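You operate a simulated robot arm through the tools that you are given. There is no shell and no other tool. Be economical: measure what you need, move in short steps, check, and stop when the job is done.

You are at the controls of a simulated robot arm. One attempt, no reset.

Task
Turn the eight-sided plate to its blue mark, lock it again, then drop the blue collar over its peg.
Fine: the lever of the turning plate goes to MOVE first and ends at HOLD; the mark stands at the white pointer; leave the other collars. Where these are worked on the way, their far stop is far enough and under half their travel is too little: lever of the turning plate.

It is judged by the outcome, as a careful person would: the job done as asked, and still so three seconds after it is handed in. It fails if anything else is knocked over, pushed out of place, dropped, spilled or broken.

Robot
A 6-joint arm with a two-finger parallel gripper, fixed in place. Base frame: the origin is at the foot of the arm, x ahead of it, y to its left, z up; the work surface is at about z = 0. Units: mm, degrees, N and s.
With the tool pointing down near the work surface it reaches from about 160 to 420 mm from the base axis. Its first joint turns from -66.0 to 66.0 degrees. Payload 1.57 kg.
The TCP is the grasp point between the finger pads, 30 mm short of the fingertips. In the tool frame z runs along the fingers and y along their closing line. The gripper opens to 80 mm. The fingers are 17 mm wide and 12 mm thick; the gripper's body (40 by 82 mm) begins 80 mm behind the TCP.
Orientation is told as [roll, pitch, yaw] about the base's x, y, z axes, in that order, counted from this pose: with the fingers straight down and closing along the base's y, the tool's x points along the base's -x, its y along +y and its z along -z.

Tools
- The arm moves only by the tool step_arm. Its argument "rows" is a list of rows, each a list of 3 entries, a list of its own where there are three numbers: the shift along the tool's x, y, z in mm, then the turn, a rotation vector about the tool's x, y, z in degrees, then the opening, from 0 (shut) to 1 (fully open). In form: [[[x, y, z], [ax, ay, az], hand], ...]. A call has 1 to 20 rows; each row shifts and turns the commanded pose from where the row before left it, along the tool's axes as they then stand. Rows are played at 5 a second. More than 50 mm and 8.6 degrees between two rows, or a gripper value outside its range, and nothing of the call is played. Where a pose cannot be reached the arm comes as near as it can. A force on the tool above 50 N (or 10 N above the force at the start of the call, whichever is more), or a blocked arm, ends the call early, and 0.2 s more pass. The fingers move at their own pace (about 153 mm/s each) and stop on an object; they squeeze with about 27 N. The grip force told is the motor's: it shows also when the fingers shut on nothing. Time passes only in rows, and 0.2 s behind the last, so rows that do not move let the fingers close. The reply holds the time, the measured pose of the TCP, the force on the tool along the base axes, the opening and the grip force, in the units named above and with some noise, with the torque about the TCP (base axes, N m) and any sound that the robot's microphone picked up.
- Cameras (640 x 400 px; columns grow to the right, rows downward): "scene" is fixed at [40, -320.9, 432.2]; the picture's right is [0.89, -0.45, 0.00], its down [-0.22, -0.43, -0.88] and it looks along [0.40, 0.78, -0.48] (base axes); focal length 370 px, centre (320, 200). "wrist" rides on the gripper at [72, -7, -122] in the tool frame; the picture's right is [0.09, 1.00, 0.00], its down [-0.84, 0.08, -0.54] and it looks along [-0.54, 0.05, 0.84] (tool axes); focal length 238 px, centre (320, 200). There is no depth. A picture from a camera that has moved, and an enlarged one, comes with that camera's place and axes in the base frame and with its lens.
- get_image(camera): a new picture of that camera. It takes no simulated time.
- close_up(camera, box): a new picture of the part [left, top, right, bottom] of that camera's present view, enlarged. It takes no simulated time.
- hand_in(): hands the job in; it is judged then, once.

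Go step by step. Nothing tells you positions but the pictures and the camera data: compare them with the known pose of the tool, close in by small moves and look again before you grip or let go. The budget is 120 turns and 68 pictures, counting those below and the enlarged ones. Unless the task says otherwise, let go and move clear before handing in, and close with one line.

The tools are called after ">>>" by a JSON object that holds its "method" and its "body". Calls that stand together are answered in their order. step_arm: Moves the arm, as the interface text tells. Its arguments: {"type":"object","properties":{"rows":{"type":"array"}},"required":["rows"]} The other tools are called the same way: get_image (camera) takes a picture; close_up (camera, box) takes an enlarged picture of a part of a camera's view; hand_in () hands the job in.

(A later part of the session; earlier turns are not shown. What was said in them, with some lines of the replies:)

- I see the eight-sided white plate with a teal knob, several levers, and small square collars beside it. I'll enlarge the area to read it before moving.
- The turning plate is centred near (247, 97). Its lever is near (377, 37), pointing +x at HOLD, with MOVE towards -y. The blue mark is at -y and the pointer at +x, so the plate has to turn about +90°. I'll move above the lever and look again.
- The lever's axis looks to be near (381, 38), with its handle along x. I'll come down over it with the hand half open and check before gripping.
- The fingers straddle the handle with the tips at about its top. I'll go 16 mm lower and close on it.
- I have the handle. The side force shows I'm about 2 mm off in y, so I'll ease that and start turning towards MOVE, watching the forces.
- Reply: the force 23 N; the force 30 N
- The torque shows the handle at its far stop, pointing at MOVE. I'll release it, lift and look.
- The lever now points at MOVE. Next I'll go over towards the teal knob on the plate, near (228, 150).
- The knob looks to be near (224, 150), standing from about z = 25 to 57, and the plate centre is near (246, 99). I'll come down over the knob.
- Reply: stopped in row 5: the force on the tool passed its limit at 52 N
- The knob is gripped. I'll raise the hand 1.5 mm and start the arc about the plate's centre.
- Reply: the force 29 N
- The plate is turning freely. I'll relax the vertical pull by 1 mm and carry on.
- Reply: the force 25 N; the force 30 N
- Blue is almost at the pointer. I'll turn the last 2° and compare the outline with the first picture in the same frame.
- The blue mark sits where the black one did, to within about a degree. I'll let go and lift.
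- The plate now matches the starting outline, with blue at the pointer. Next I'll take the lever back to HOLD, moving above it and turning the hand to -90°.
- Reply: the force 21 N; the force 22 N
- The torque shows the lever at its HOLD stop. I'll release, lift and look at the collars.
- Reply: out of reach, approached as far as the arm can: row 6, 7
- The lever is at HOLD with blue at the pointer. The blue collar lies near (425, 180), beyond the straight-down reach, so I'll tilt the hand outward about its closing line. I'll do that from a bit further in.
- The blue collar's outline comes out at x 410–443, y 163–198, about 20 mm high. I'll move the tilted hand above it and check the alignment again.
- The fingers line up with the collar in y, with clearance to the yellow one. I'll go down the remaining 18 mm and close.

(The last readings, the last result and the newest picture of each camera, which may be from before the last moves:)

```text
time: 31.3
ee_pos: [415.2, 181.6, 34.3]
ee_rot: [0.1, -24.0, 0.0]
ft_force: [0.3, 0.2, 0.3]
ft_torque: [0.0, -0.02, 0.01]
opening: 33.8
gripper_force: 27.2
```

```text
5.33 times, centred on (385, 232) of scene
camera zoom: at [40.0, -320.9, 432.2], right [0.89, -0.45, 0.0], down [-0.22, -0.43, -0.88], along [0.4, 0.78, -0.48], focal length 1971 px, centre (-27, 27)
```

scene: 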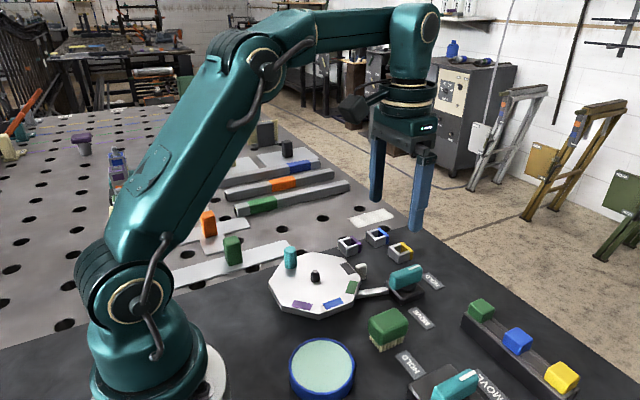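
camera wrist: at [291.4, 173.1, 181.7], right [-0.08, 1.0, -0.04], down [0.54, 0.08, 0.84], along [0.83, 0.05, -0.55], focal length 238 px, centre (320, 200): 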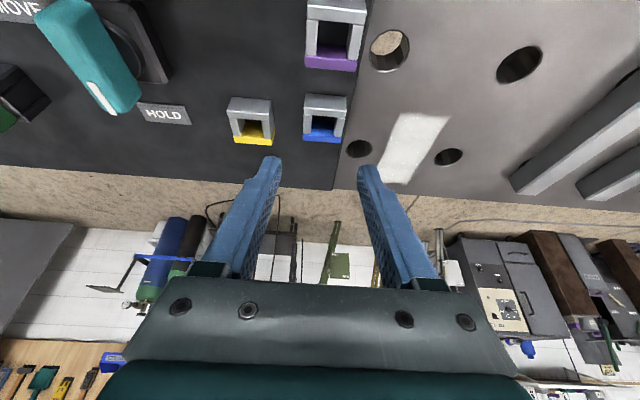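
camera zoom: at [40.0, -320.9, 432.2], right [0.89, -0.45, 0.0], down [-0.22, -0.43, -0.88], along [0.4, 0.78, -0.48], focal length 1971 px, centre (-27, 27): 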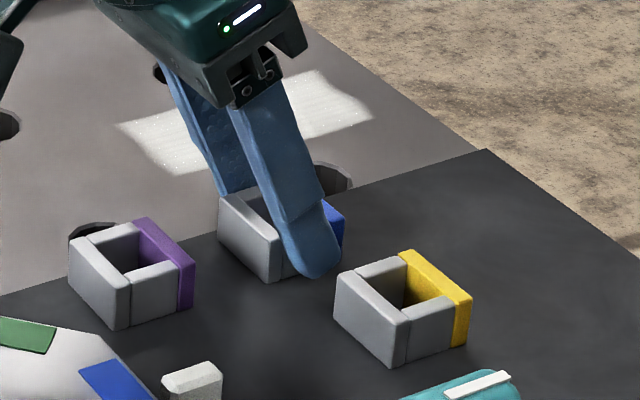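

The collar is held at 34 mm. I'll lift it straight up and check that it stays level.

>>> {"method": "step_arm", "body": {"rows": [[[-4.1, 0, -9.1], [0, 0, 0], 0.3], [[-8.1, 0, -18.3], [0, 0, 0], 0.3], [[-12.2, 0, -27.4], [0, 0, 0], 0.3], [[-8.1, 0, -18.3], [0, 0, 0], 0.3], [[0, 0, 0], [0, 0, 0], 0.3]]}}

>>> {"method": "close_up", "body": {"camera": "scene", "box": [305, 155, 465, 255]}}

>>> {"method": "close_up", "body": {"camera": "wrist", "box": [220, 40, 420, 200]}}

```text
time: 32.5
ee_pos: [413.8, 180.1, 115.4]
ee_rot: [0.0, -24.1, 0.0]
ft_force: [0.3, -0.1, -0.1]
ft_torque: [-0.01, 0.02, 0.01]
opening: 23.9
gripper_force: 0.1
```

```text
4.00 times, centred on (385, 205) of scene
camera zoom: at [40.0, -320.9, 432.2], right [0.89, -0.45, 0.0], down [-0.22, -0.43, -0.88], along [0.4, 0.78, -0.48], focal length 1478 px, centre (60, 180)
```

zoom: 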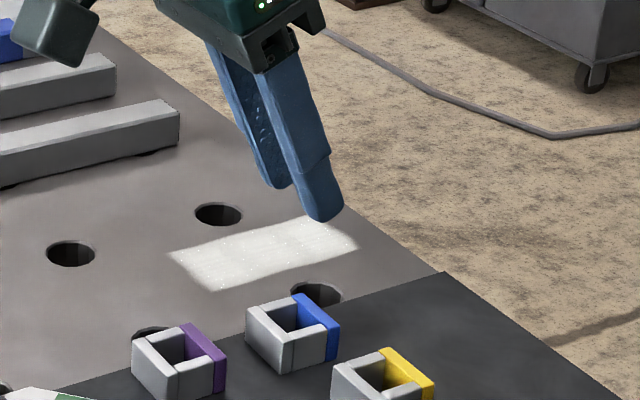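

```text
2.50 times, centred on (320, 120) of wrist
camera zoom: at [299.3, 173.2, 197.5], right [-0.08, 1.0, -0.04], down [0.54, 0.08, 0.84], along [0.83, 0.05, -0.55], focal length 596 px, centre (320, 400)
```

zoom: 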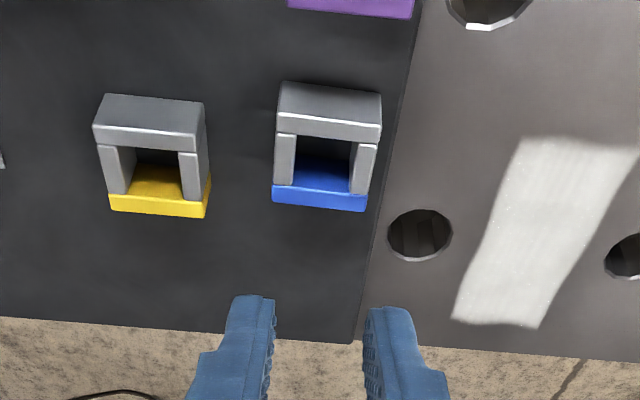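

The collar slipped out of the fingers and stayed where it was. The squeeze seems to depend on the commanded opening, so I'll go back with a full-shut command and lift slowly.

>>> {"method": "step_arm", "body": {"rows": [[[0, 0, 0], [0, 0, 0], 0.6], [[10.8, -0.5, 25.3], [0, 0, 0], 0.6], [[10.8, 0, 25.3], [0, 0, 0], 0.6], [[0, 0, 0], [0, 0, 0], 0.6]]}}

>>> {"method": "close_up", "body": {"camera": "wrist", "box": [220, 40, 420, 200]}}

```text
time: 33.5
ee_pos: [414.0, 179.0, 59.1]
ee_rot: [0.1, -24.0, -0.1]
ft_force: [0.6, 0.0, 0.7]
ft_torque: [-0.04, 0.02, 0.03]
opening: 47.7
gripper_force: 0.0
```

```text
2.50 times, centred on (320, 120) of wrist
camera zoom: at [300.2, 172.5, 141.3], right [-0.08, 1.0, -0.04], down [0.54, 0.08, 0.84], along [0.83, 0.05, -0.55], focal length 596 px, centre (320, 400)
```

zoom: 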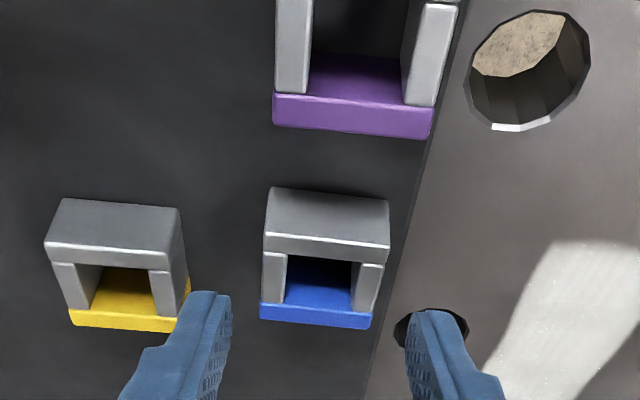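

>>> {"method": "step_arm", "body": {"rows": [[[5, -0.5, 12.3], [0, 0, 0], 0.6], [[4.9, 0, 12.3], [0, 0, 0], 0.6], [[0, 0, 0], [0, 0, 0], 0.3], [[0, 0, 0], [0, 0, 0], 0], [[0, 0, 0], [0, 0, 0], 0], [[0, 0, 0], [0, 0, 0], 0]]}}

>>> {"method": "close_up", "body": {"camera": "wrist", "box": [220, 40, 420, 200]}}

```text
time: 34.9
ee_pos: [415.3, 180.6, 32.4]
ee_rot: [0.1, -23.9, 0.0]
ft_force: [0.5, -0.5, 2.4]
ft_torque: [-0.07, 0.02, -0.02]
opening: 33.8
gripper_force: 27.0
```

```text
2.50 times, centred on (320, 120) of wrist
camera zoom: at [301.6, 172.1, 115.1], right [-0.08, 1.0, -0.04], down [0.54, 0.08, 0.84], along [0.83, 0.05, -0.55], focal length 596 px, centre (320, 400)
```

zoom: 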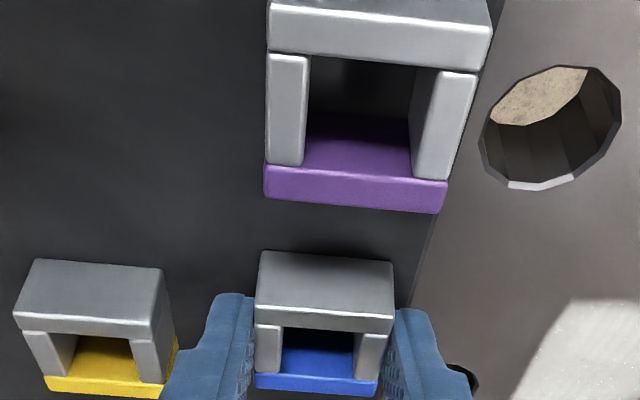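

>>> {"method": "step_arm", "body": {"rows": [[[-0.8, 0, -1.8], [0, 0, 0], 0], [[-0.8, 0, -1.8], [0, 0, 0], 0], [[-0.8, 0, -1.8], [0, 0, 0], 0], [[-0.8, 0, -1.8], [0, 0, 0], 0], [[-0.8, 0, -1.8], [0, 0, 0], 0]]}}

>>> {"method": "close_up", "body": {"camera": "scene", "box": [325, 195, 445, 270]}}

```text
time: 36.1
ee_pos: [416.7, 179.7, 42.5]
ee_rot: [0.2, -23.9, -0.1]
ft_force: [0.8, 0.5, -0.2]
ft_torque: [0.0, 0.0, 0.0]
opening: 33.6
gripper_force: 26.9
```

```text
5.33 times, centred on (385, 232) of scene
camera zoom: at [40.0, -320.9, 432.2], right [0.89, -0.45, 0.0], down [-0.22, -0.43, -0.88], along [0.4, 0.78, -0.48], focal length 1971 px, centre (-27, 27)
```

zoom: 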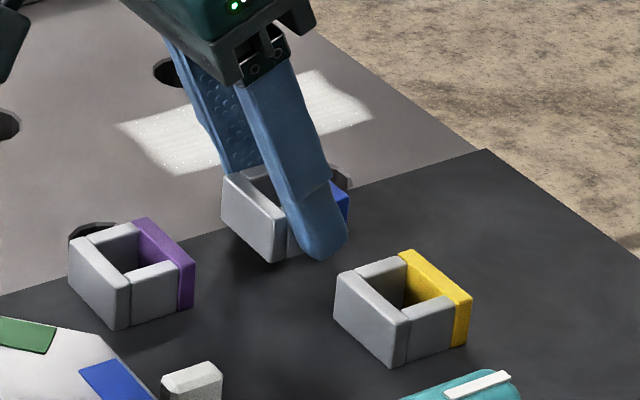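

It's held and clear of the surface. I'll keep lifting gently.

>>> {"method": "step_arm", "body": {"rows": [[[-1.6, 0, -3.7], [0, 0, 0], 0], [[-1.6, 0, -3.7], [0, 0, 0], 0], [[-1.6, 0, -3.7], [0, 0, 0], 0], [[-1.6, 0, -3.7], [0, 0, 0], 0], [[-1.6, 0, -3.7], [0, 0, 0], 0], [[-1.6, 0, -3.7], [0, 0, 0], 0], [[-1.6, 0, -3.7], [0, 0, 0], 0], [[-1.6, 0, -3.7], [0, 0, 0], 0], [[-1.6, 0, -3.7], [0, 0, 0], 0], [[-1.6, 0, -3.7], [0, 0, 0], 0], [[-1.6, 0, -3.7], [0, 0, 0], 0], [[-1.6, 0, -3.7], [0, 0, 0], 0], [[-1.6, 0, -3.7], [0, 0, 0], 0], [[-1.6, 0, -3.7], [0, 0, 0], 0], [[0, 0, 0], [0, 0, 0], 0]]}}

>>> {"method": "close_up", "body": {"camera": "scene", "box": [325, 165, 445, 240]}}

```text
time: 39.3
ee_pos: [415.6, 180.4, 98.5]
ee_rot: [0.1, -24.0, -0.1]
ft_force: [0.0, -0.2, -0.7]
ft_torque: [0.01, -0.01, 0.01]
opening: 33.5
gripper_force: 26.6
```

```text
5.33 times, centred on (385, 202) of scene
camera zoom: at [40.0, -320.9, 432.2], right [0.89, -0.45, 0.0], down [-0.22, -0.43, -0.88], along [0.4, 0.78, -0.48], focal length 1971 px, centre (-27, 187)
```

zoom: 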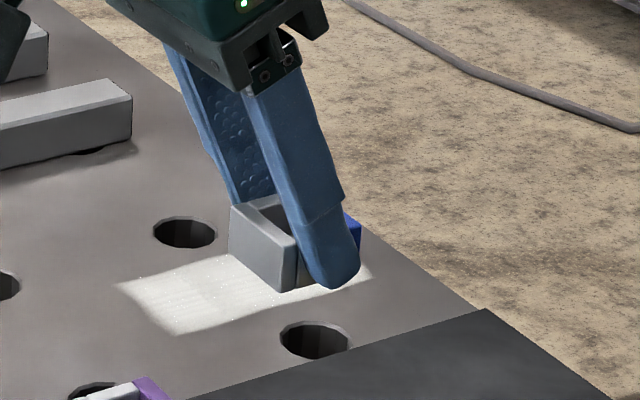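

The collar is still firmly held. I'll carry it gently towards the peg, stopping halfway to check.

>>> {"method": "step_arm", "body": {"rows": [[[4.1, -2, -1.8], [0, 0, 0], 0], [[8.2, -4, -3.7], [0, 0, 0], 0], [[8.2, -4, -3.7], [0, 0, 0], 0], [[8.2, -4, -3.7], [0, 0, 0], 0], [[8.2, -4, -3.7], [0, 0, 0], 0], [[8.2, -4, -3.7], [0, 0, 0], 0], [[8.2, -4, -3.7], [0, 0, 0], 0], [[8.2, -4, -3.7], [0, 0, 0], 0], [[8.2, -4, -3.7], [0, 0, 0], 0], [[8.2, -4, -3.7], [0, 0, 0], 0], [[4.1, -2, -1.8], [0, 0, 0], 0]]}}

```text
time: 41.7
ee_pos: [326.7, 139.0, 99.6]
ee_rot: [0.1, -23.9, 0.0]
ft_force: [0.8, 1.4, -1.7]
ft_torque: [-0.01, 0.03, -0.01]
opening: 33.9
gripper_force: 26.8
```

>>> {"method": "step_arm", "body": {"rows": [[[4.1, -2, -1.8], [0, 0, 0], 0], [[8.2, -4, -3.7], [0, 0, 0], 0], [[8.2, -4, -3.7], [0, 0, 0], 0], [[8.2, -4, -3.7], [0, 0, 0], 0], [[8.2, -4, -3.7], [0, 0, 0], 0], [[8.2, -4, -3.7], [0, 0, 0], 0], [[8.2, -4, -3.7], [0, 0, 0], 0], [[8.2, -4, -3.7], [0, 0, 0], 0], [[8.2, -4, -3.7], [0, 0, 0], 0], [[8.2, -4, -3.7], [0, 0, 0], 0], [[4.1, -2, -1.8], [0, 0, 0], 0], [[0, 0, 0], [0, 0, 0], 0]]}}

>>> {"method": "close_up", "body": {"camera": "scene", "box": [240, 205, 400, 305]}}

>>> {"method": "close_up", "body": {"camera": "wrist", "box": [220, 40, 420, 200]}}

```text
time: 44.3
ee_pos: [236.0, 100.7, 99.9]
ee_rot: [0.1, -23.9, 0.1]
ft_force: [0.2, 0.7, -1.6]
ft_torque: [0.0, 0.01, 0.01]
opening: 33.9
gripper_force: 27.1
```

```text
4.00 times, centred on (320, 255) of scene
camera zoom: at [40.0, -320.9, 432.2], right [0.89, -0.45, 0.0], down [-0.22, -0.43, -0.88], along [0.4, 0.78, -0.48], focal length 1478 px, centre (320, -20)
```

zoom: 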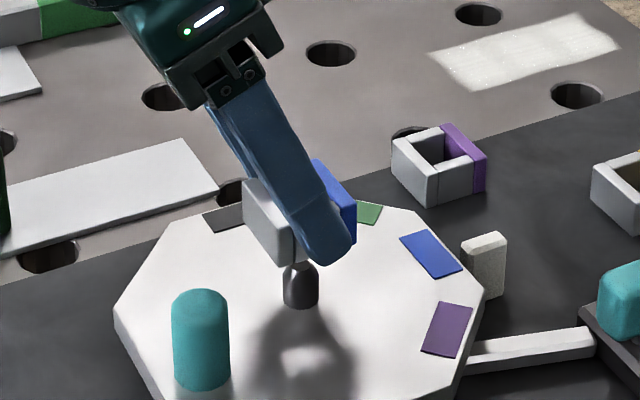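

```text
2.50 times, centred on (320, 120) of wrist
camera zoom: at [120.8, 92.7, 182.3], right [-0.08, 1.0, -0.04], down [0.55, 0.08, 0.83], along [0.83, 0.05, -0.55], focal length 596 px, centre (320, 400)
```

zoom: 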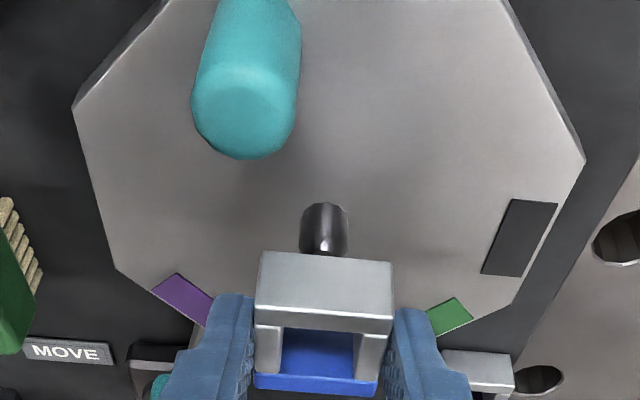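

The collar is centred about 1.3 mm off the peg in y and nearly right in x. I'll correct that and lower until it is just above the tip.

>>> {"method": "step_arm", "body": {"rows": [[[0.4, -1.3, -0.2], [0, 0, 0], 0], [[1.6, 0, 3.7], [0, 0, 0], 0], [[1.6, 0, 3.7], [0, 0, 0], 0], [[0, 0, 0], [0, 0, 0], 0]]}}

>>> {"method": "close_up", "body": {"camera": "scene", "box": [280, 230, 360, 280]}}

>>> {"method": "close_up", "body": {"camera": "wrist", "box": [270, 100, 370, 200]}}

```text
time: 45.3
ee_pos: [239.6, 100.9, 94.9]
ee_rot: [0.0, -24.0, 0.0]
ft_force: [-0.6, 0.4, -1.0]
ft_torque: [-0.01, 0.01, 0.02]
opening: 33.8
gripper_force: 27.0
out of reach, approached as far as the arm can: row 2
```

```text
8.00 times, centred on (320, 255) of scene
camera zoom: at [40.0, -320.9, 432.2], right [0.89, -0.45, 0.0], down [-0.22, -0.43, -0.88], along [0.4, 0.78, -0.48], focal length 2957 px, centre (320, -240)
```

zoom: 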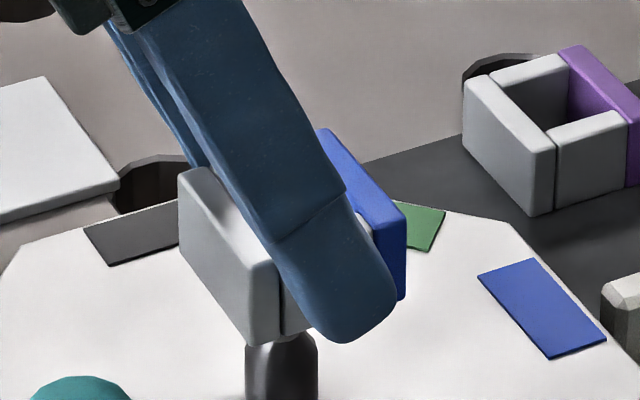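

```text
4.00 times, centred on (320, 150) of wrist
camera zoom: at [124.2, 93.7, 178.0], right [-0.08, 1.0, -0.04], down [0.55, 0.08, 0.83], along [0.83, 0.05, -0.55], focal length 953 px, centre (320, 400)
```

zoom: 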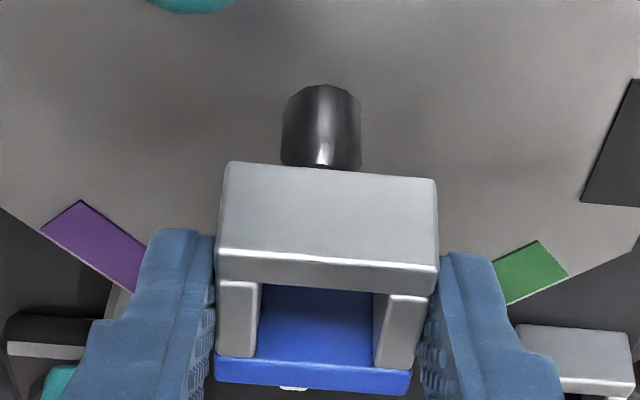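

The inner limit stops the tilted hand from going lower here. I'll raise and back out a little, then swing the hand -90° about the vertical, keeping the collar level, so that the wrist sits further out.

>>> {"method": "step_arm", "body": {"rows": [[[-8.1, 0, -1.9], [0, 0, 0], 0], [[-8.1, 0, -1.9], [0, 0, 0], 0], [[-8.1, 0, -1.9], [0, 0, 0], 0], [[0, 0, 0], [3.25, 0, 7.3], 0], [[0, 0, 0], [3.25, 0, 7.3], 0], [[0, 0, 0], [3.25, 0, 7.3], 0], [[0, 0, 0], [3.25, 0, 7.3], 0], [[0, 0, 0], [0, 0, 0], 0]]}}

>>> {"method": "close_up", "body": {"camera": "scene", "box": [240, 185, 400, 285]}}

```text
time: 47.1
ee_pos: [257.3, 99.4, 108.6]
ee_rot: [-0.1, -23.9, -32.1]
ft_force: [-0.3, 0.3, -0.8]
ft_torque: [0.03, 0.01, -0.02]
opening: 33.6
gripper_force: 27.1
```

```text
4.00 times, centred on (320, 235) of scene
camera zoom: at [40.0, -320.9, 432.2], right [0.89, -0.45, 0.0], down [-0.22, -0.43, -0.88], along [0.4, 0.78, -0.48], focal length 1478 px, centre (320, 60)
```

zoom: 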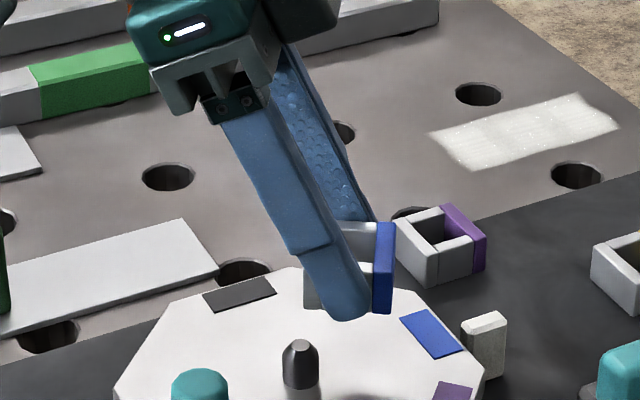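

The collar stays level in the hand. I'll continue the swing.

>>> {"method": "step_arm", "body": {"rows": [[[0, 0, 0], [3.25, 0, 7.3], 0], [[0, 0, 0], [3.25, 0, 7.3], 0], [[0, 0, 0], [3.25, 0, 7.3], 0], [[0, 0, 0], [3.25, 0, 7.3], 0], [[0, 0, 0], [3.25, 0, 7.3], 0], [[0, 0, 0], [3.25, 0, 7.3], 0], [[0, 0, 0], [3.25, 0, 7.3], 0], [[0, 0, 0], [0.8, 0, 1.9], 0], [[0, 0, 0], [0, 0, 0], 0]]}}

>>> {"method": "close_up", "body": {"camera": "scene", "box": [240, 195, 400, 295]}}

>>> {"method": "get_image", "body": {"camera": "wrist"}}

```text
time: 49.1
ee_pos: [258.2, 100.2, 108.2]
ee_rot: [0.0, -23.9, -90.1]
ft_force: [-0.3, 0.0, -1.3]
ft_torque: [0.04, -0.01, -0.02]
opening: 33.8
gripper_force: 27.1
```

```text
4.00 times, centred on (320, 245) of scene
camera zoom: at [40.0, -320.9, 432.2], right [0.89, -0.45, 0.0], down [-0.22, -0.43, -0.88], along [0.4, 0.78, -0.48], focal length 1478 px, centre (320, 20)
```

zoom: 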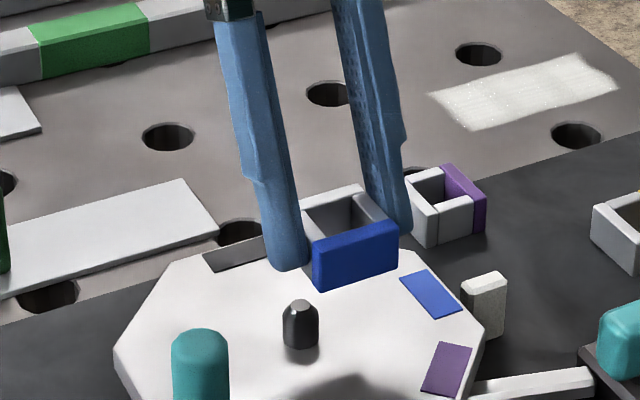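

```text
13 pictures are left
camera wrist: at [251.1, 214.1, 191.4], right [1.0, 0.08, -0.04], down [0.08, -0.54, 0.83], along [0.05, -0.83, -0.55], focal length 238 px, centre (320, 200)
```

wrist: 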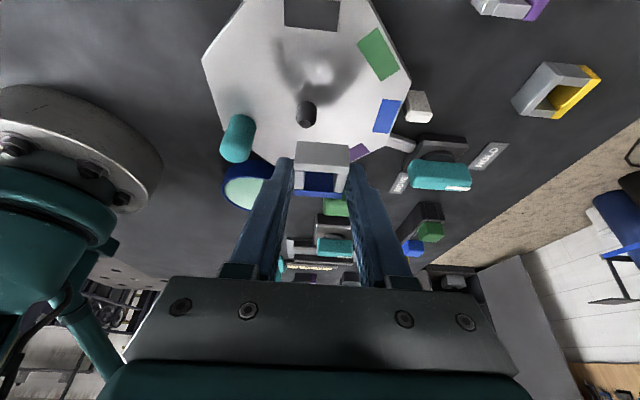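

The collar is level, with its centre near (257.5, 89.5), and the peg is near (245.5, 98.5). I'll move over it and down a little, then re-measure.

>>> {"method": "step_arm", "body": {"rows": [[[4.4, -4.2, 2.4], [0, 0, 0], 0], [[4.4, -4.2, 2.4], [0, 0, 0], 0], [[4.3, -4.1, 2.5], [0, 0, 0], 0], [[0, 0, 0], [0, 0, 0], 0]]}}

>>> {"method": "close_up", "body": {"camera": "scene", "box": [270, 225, 350, 275]}}

>>> {"method": "close_up", "body": {"camera": "wrist", "box": [260, 80, 380, 200]}}

```text
time: 50.1
ee_pos: [245.9, 109.1, 96.0]
ee_rot: [0.0, -23.9, -90.0]
ft_force: [-0.5, -0.2, -0.8]
ft_torque: [0.0, 0.0, 0.03]
opening: 33.9
gripper_force: 27.2
```

```text
8.00 times, centred on (310, 250) of scene
camera zoom: at [40.0, -320.9, 432.2], right [0.89, -0.45, 0.0], down [-0.22, -0.43, -0.88], along [0.4, 0.78, -0.48], focal length 2957 px, centre (400, -200)
```

zoom: 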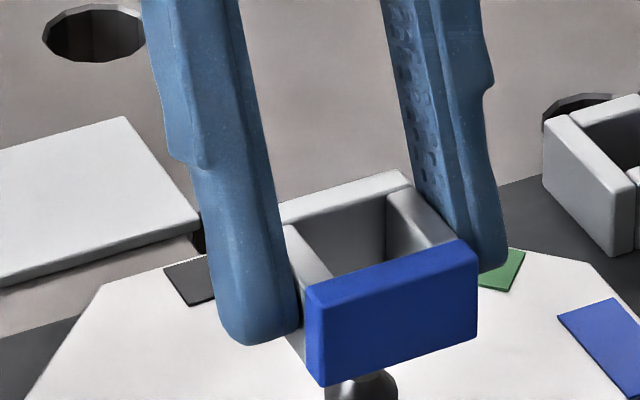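

```text
3.33 times, centred on (320, 140) of wrist
camera zoom: at [238.5, 223.1, 179.6], right [1.0, 0.08, -0.04], down [0.08, -0.55, 0.83], along [0.05, -0.83, -0.55], focal length 794 px, centre (320, 400)
```

zoom: 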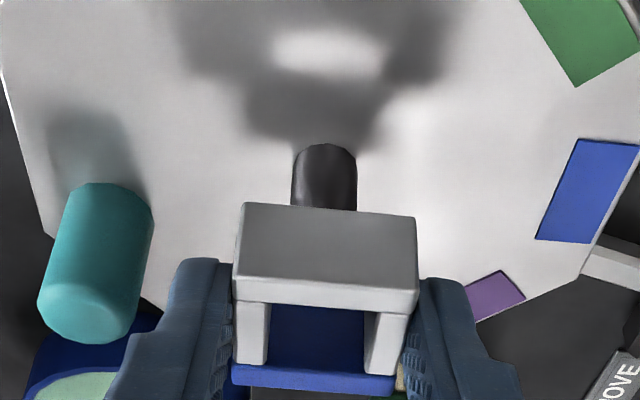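

By the scene and wrist views the collar is over the peg to within about 1–2 mm. I'll nudge y by -1 mm, lower gently and watch the force.

>>> {"method": "step_arm", "body": {"rows": [[[-0.9, 0, 0.4], [0, 0, 0], 0], [[1.6, 0, 3.65], [0, 0, 0], 0], [[1.6, 0, 3.65], [0, 0, 0], 0], [[1.2, 0, 2.75], [0, 0, 0], 0], [[0.8, 0, 1.8], [0, 0, 0], 0], [[0.8, 0, 1.8], [0, 0, 0], 0], [[0, 0, 0], [0, 0, 0], 0]]}}

>>> {"method": "close_up", "body": {"camera": "scene", "box": [270, 230, 350, 280]}}

```text
time: 51.7
ee_pos: [245.2, 108.4, 82.9]
ee_rot: [0.0, -23.8, -90.0]
ft_force: [0.0, 0.0, -0.4]
ft_torque: [0.0, 0.0, 0.03]
opening: 33.8
gripper_force: 26.6
```

```text
8.00 times, centred on (310, 255) of scene
camera zoom: at [40.0, -320.9, 432.2], right [0.89, -0.45, 0.0], down [-0.22, -0.43, -0.88], along [0.4, 0.78, -0.48], focal length 2957 px, centre (400, -240)
```

zoom: 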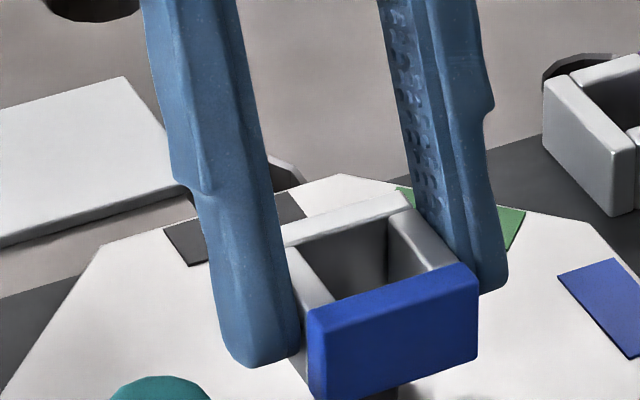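

No contact yet. The peg tip is about level with the collar's underside, so I'll carry on in small steps.

>>> {"method": "step_arm", "body": {"rows": [[[0.8, 0, 1.8], [0, 0, 0], 0], [[0.8, 0, 1.8], [0, 0, 0], 0], [[0.8, 0, 1.8], [0, 0, 0], 0], [[0.8, 0, 1.8], [0, 0, 0], 0], [[0, 0, 0], [0, 0, 0], 0]]}}

```text
time: 52.9
ee_pos: [245.9, 108.3, 74.3]
ee_rot: [0.0, -23.9, -89.9]
ft_force: [-0.8, 0.4, -1.4]
ft_torque: [0.04, 0.01, -0.02]
opening: 33.7
gripper_force: 26.9
```

>>> {"method": "close_up", "body": {"camera": "scene", "box": [270, 240, 350, 290]}}

>>> {"method": "close_up", "body": {"camera": "wrist", "box": [260, 80, 380, 200]}}

```text
8.00 times, centred on (310, 265) of scene
camera zoom: at [40.0, -320.9, 432.2], right [0.89, -0.45, 0.0], down [-0.22, -0.43, -0.88], along [0.4, 0.78, -0.48], focal length 2957 px, centre (400, -320)
```

zoom: 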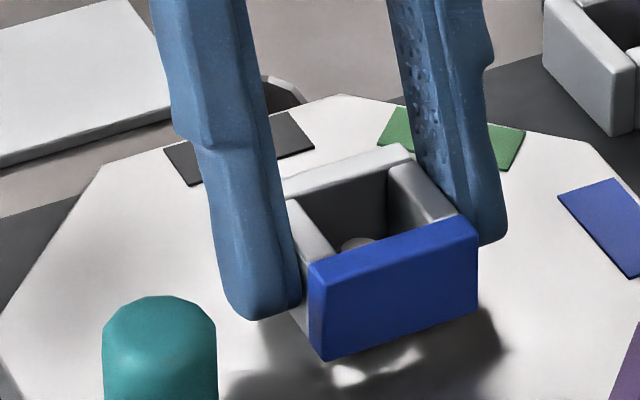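

```text
3.33 times, centred on (320, 140) of wrist
camera zoom: at [238.3, 222.2, 156.9], right [1.0, 0.08, -0.04], down [0.08, -0.54, 0.83], along [0.05, -0.83, -0.55], focal length 794 px, centre (320, 400)
```

zoom: 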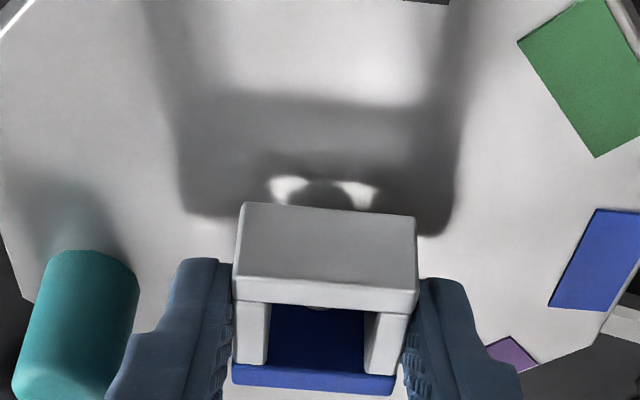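

The peg's tip is now visible inside the collar, with no side force. I'll lower on towards the plate.

>>> {"method": "step_arm", "body": {"rows": [[[0.8, 0, 1.8], [0, 0, 0], 0], [[0.8, 0, 1.8], [0, 0, 0], 0], [[0.8, 0, 1.8], [0, 0, 0], 0], [[0.8, 0, 1.8], [0, 0, 0], 0], [[0.8, 0, 1.8], [0, 0, 0], 0], [[0, 0, 0], [0, 0, 0], 0]]}}

```text
time: 54.3
ee_pos: [245.7, 107.7, 64.8]
ee_rot: [0.2, -24.0, -90.0]
ft_force: [-5.3, 4.4, 27.0]
ft_torque: [-0.17, 0.28, -0.01]
opening: 33.9
gripper_force: 27.0
```

There is 27 N of contact at collar-bottom z ≈ 32, which matches the plate's top as felt earlier. I'll check before letting go.

>>> {"method": "close_up", "body": {"camera": "scene", "box": [270, 240, 350, 290]}}

```text
8.00 times, centred on (310, 265) of scene
camera zoom: at [39.9, -321.0, 432.2], right [0.89, -0.45, 0.0], down [-0.22, -0.43, -0.88], along [0.4, 0.78, -0.48], focal length 2957 px, centre (400, -320)
```

zoom: 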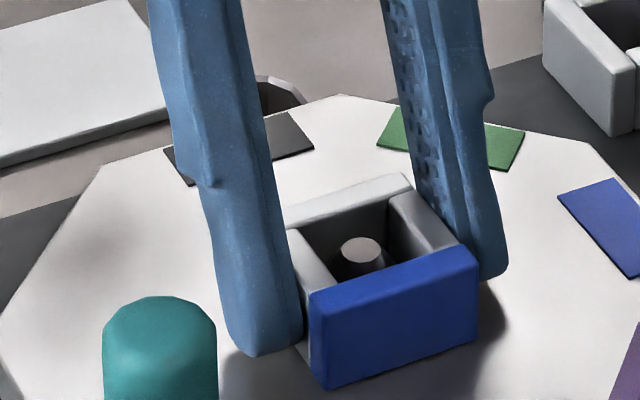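

The collar is around the peg and on the plate. I'll open the hand just enough and withdraw along the fingers.

>>> {"method": "step_arm", "body": {"rows": [[[-0.3, 0, -0.7], [0, 0, 0], 0], [[0, 0, 0], [0, 0, 0], 0.48], [[0, 0, 0], [0, 0, 0], 0.48], [[0, 0, -10], [0, 0, 0], 0.48], [[0, 0, -20], [0, 0, 0], 0.48], [[0, 0, -30], [0, 0, 0], 0.48], [[0, 0, -40], [0, 0, 0], 0.48], [[0, 0, 0], [0, 0, 0], 0.48]]}}

>>> {"method": "close_up", "body": {"camera": "scene", "box": [250, 220, 450, 345]}}

```text
time: 56.1
ee_pos: [244.0, 147.8, 156.0]
ee_rot: [0.1, -23.9, -89.9]
ft_force: [-0.2, -0.4, -0.7]
ft_torque: [0.0, 0.03, 0.04]
opening: 38.4
gripper_force: 0.2
```

```text
3.20 times, centred on (350, 282) of scene
camera zoom: at [40.0, -320.9, 432.2], right [0.89, -0.45, 0.0], down [-0.22, -0.43, -0.88], along [0.4, 0.78, -0.48], focal length 1183 px, centre (224, -64)
```

zoom: 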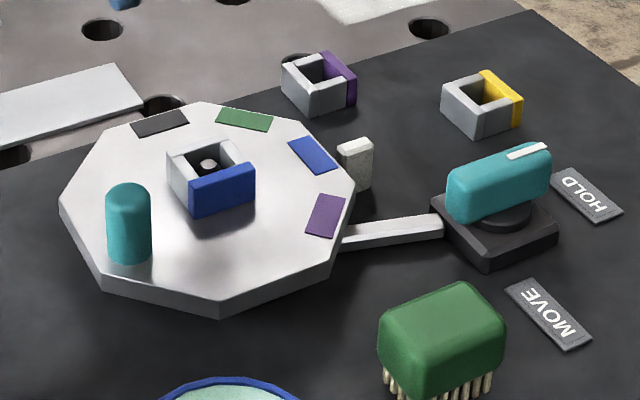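

>>> {"method": "close_up", "body": {"camera": "scene", "box": [280, 250, 350, 294]}}

>>> {"method": "get_image", "body": {"camera": "scene"}}

```text
9.09 times, centred on (315, 272) of scene
camera zoom: at [40.0, -320.9, 432.2], right [0.89, -0.45, 0.0], down [-0.22, -0.43, -0.88], along [0.4, 0.78, -0.48], focal length 3360 px, centre (366, -454)
```

zoom: 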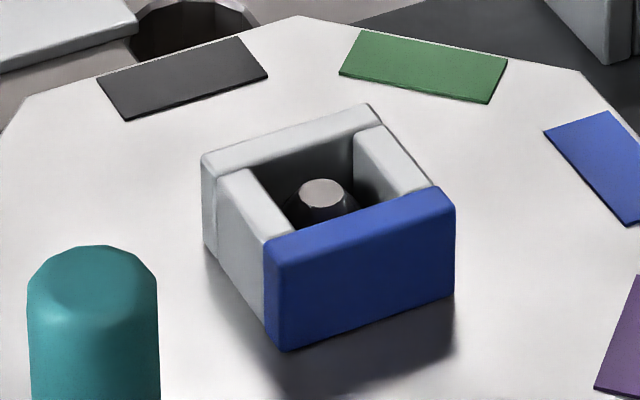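

```text
4 pictures are left
```

scene: 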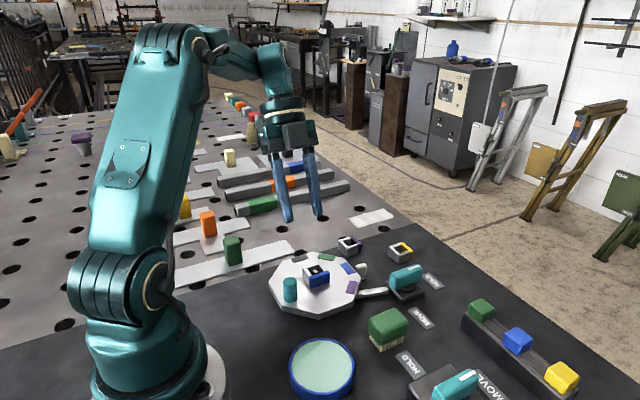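

The blue collar sits level over the plate's peg, blue is at the pointer and the lever is back at HOLD. The other collars haven't moved and the hand is clear, so I'll hand in.

>>> {"method": "hand_in", "body": {}}

```text
The job is handed in.
```

The plate is turned to its blue mark and locked with the lever at HOLD, and the blue collar is over the plate's peg. It slipped once on the first lift, moving about 2 mm where it stood, before I re-gripped it.
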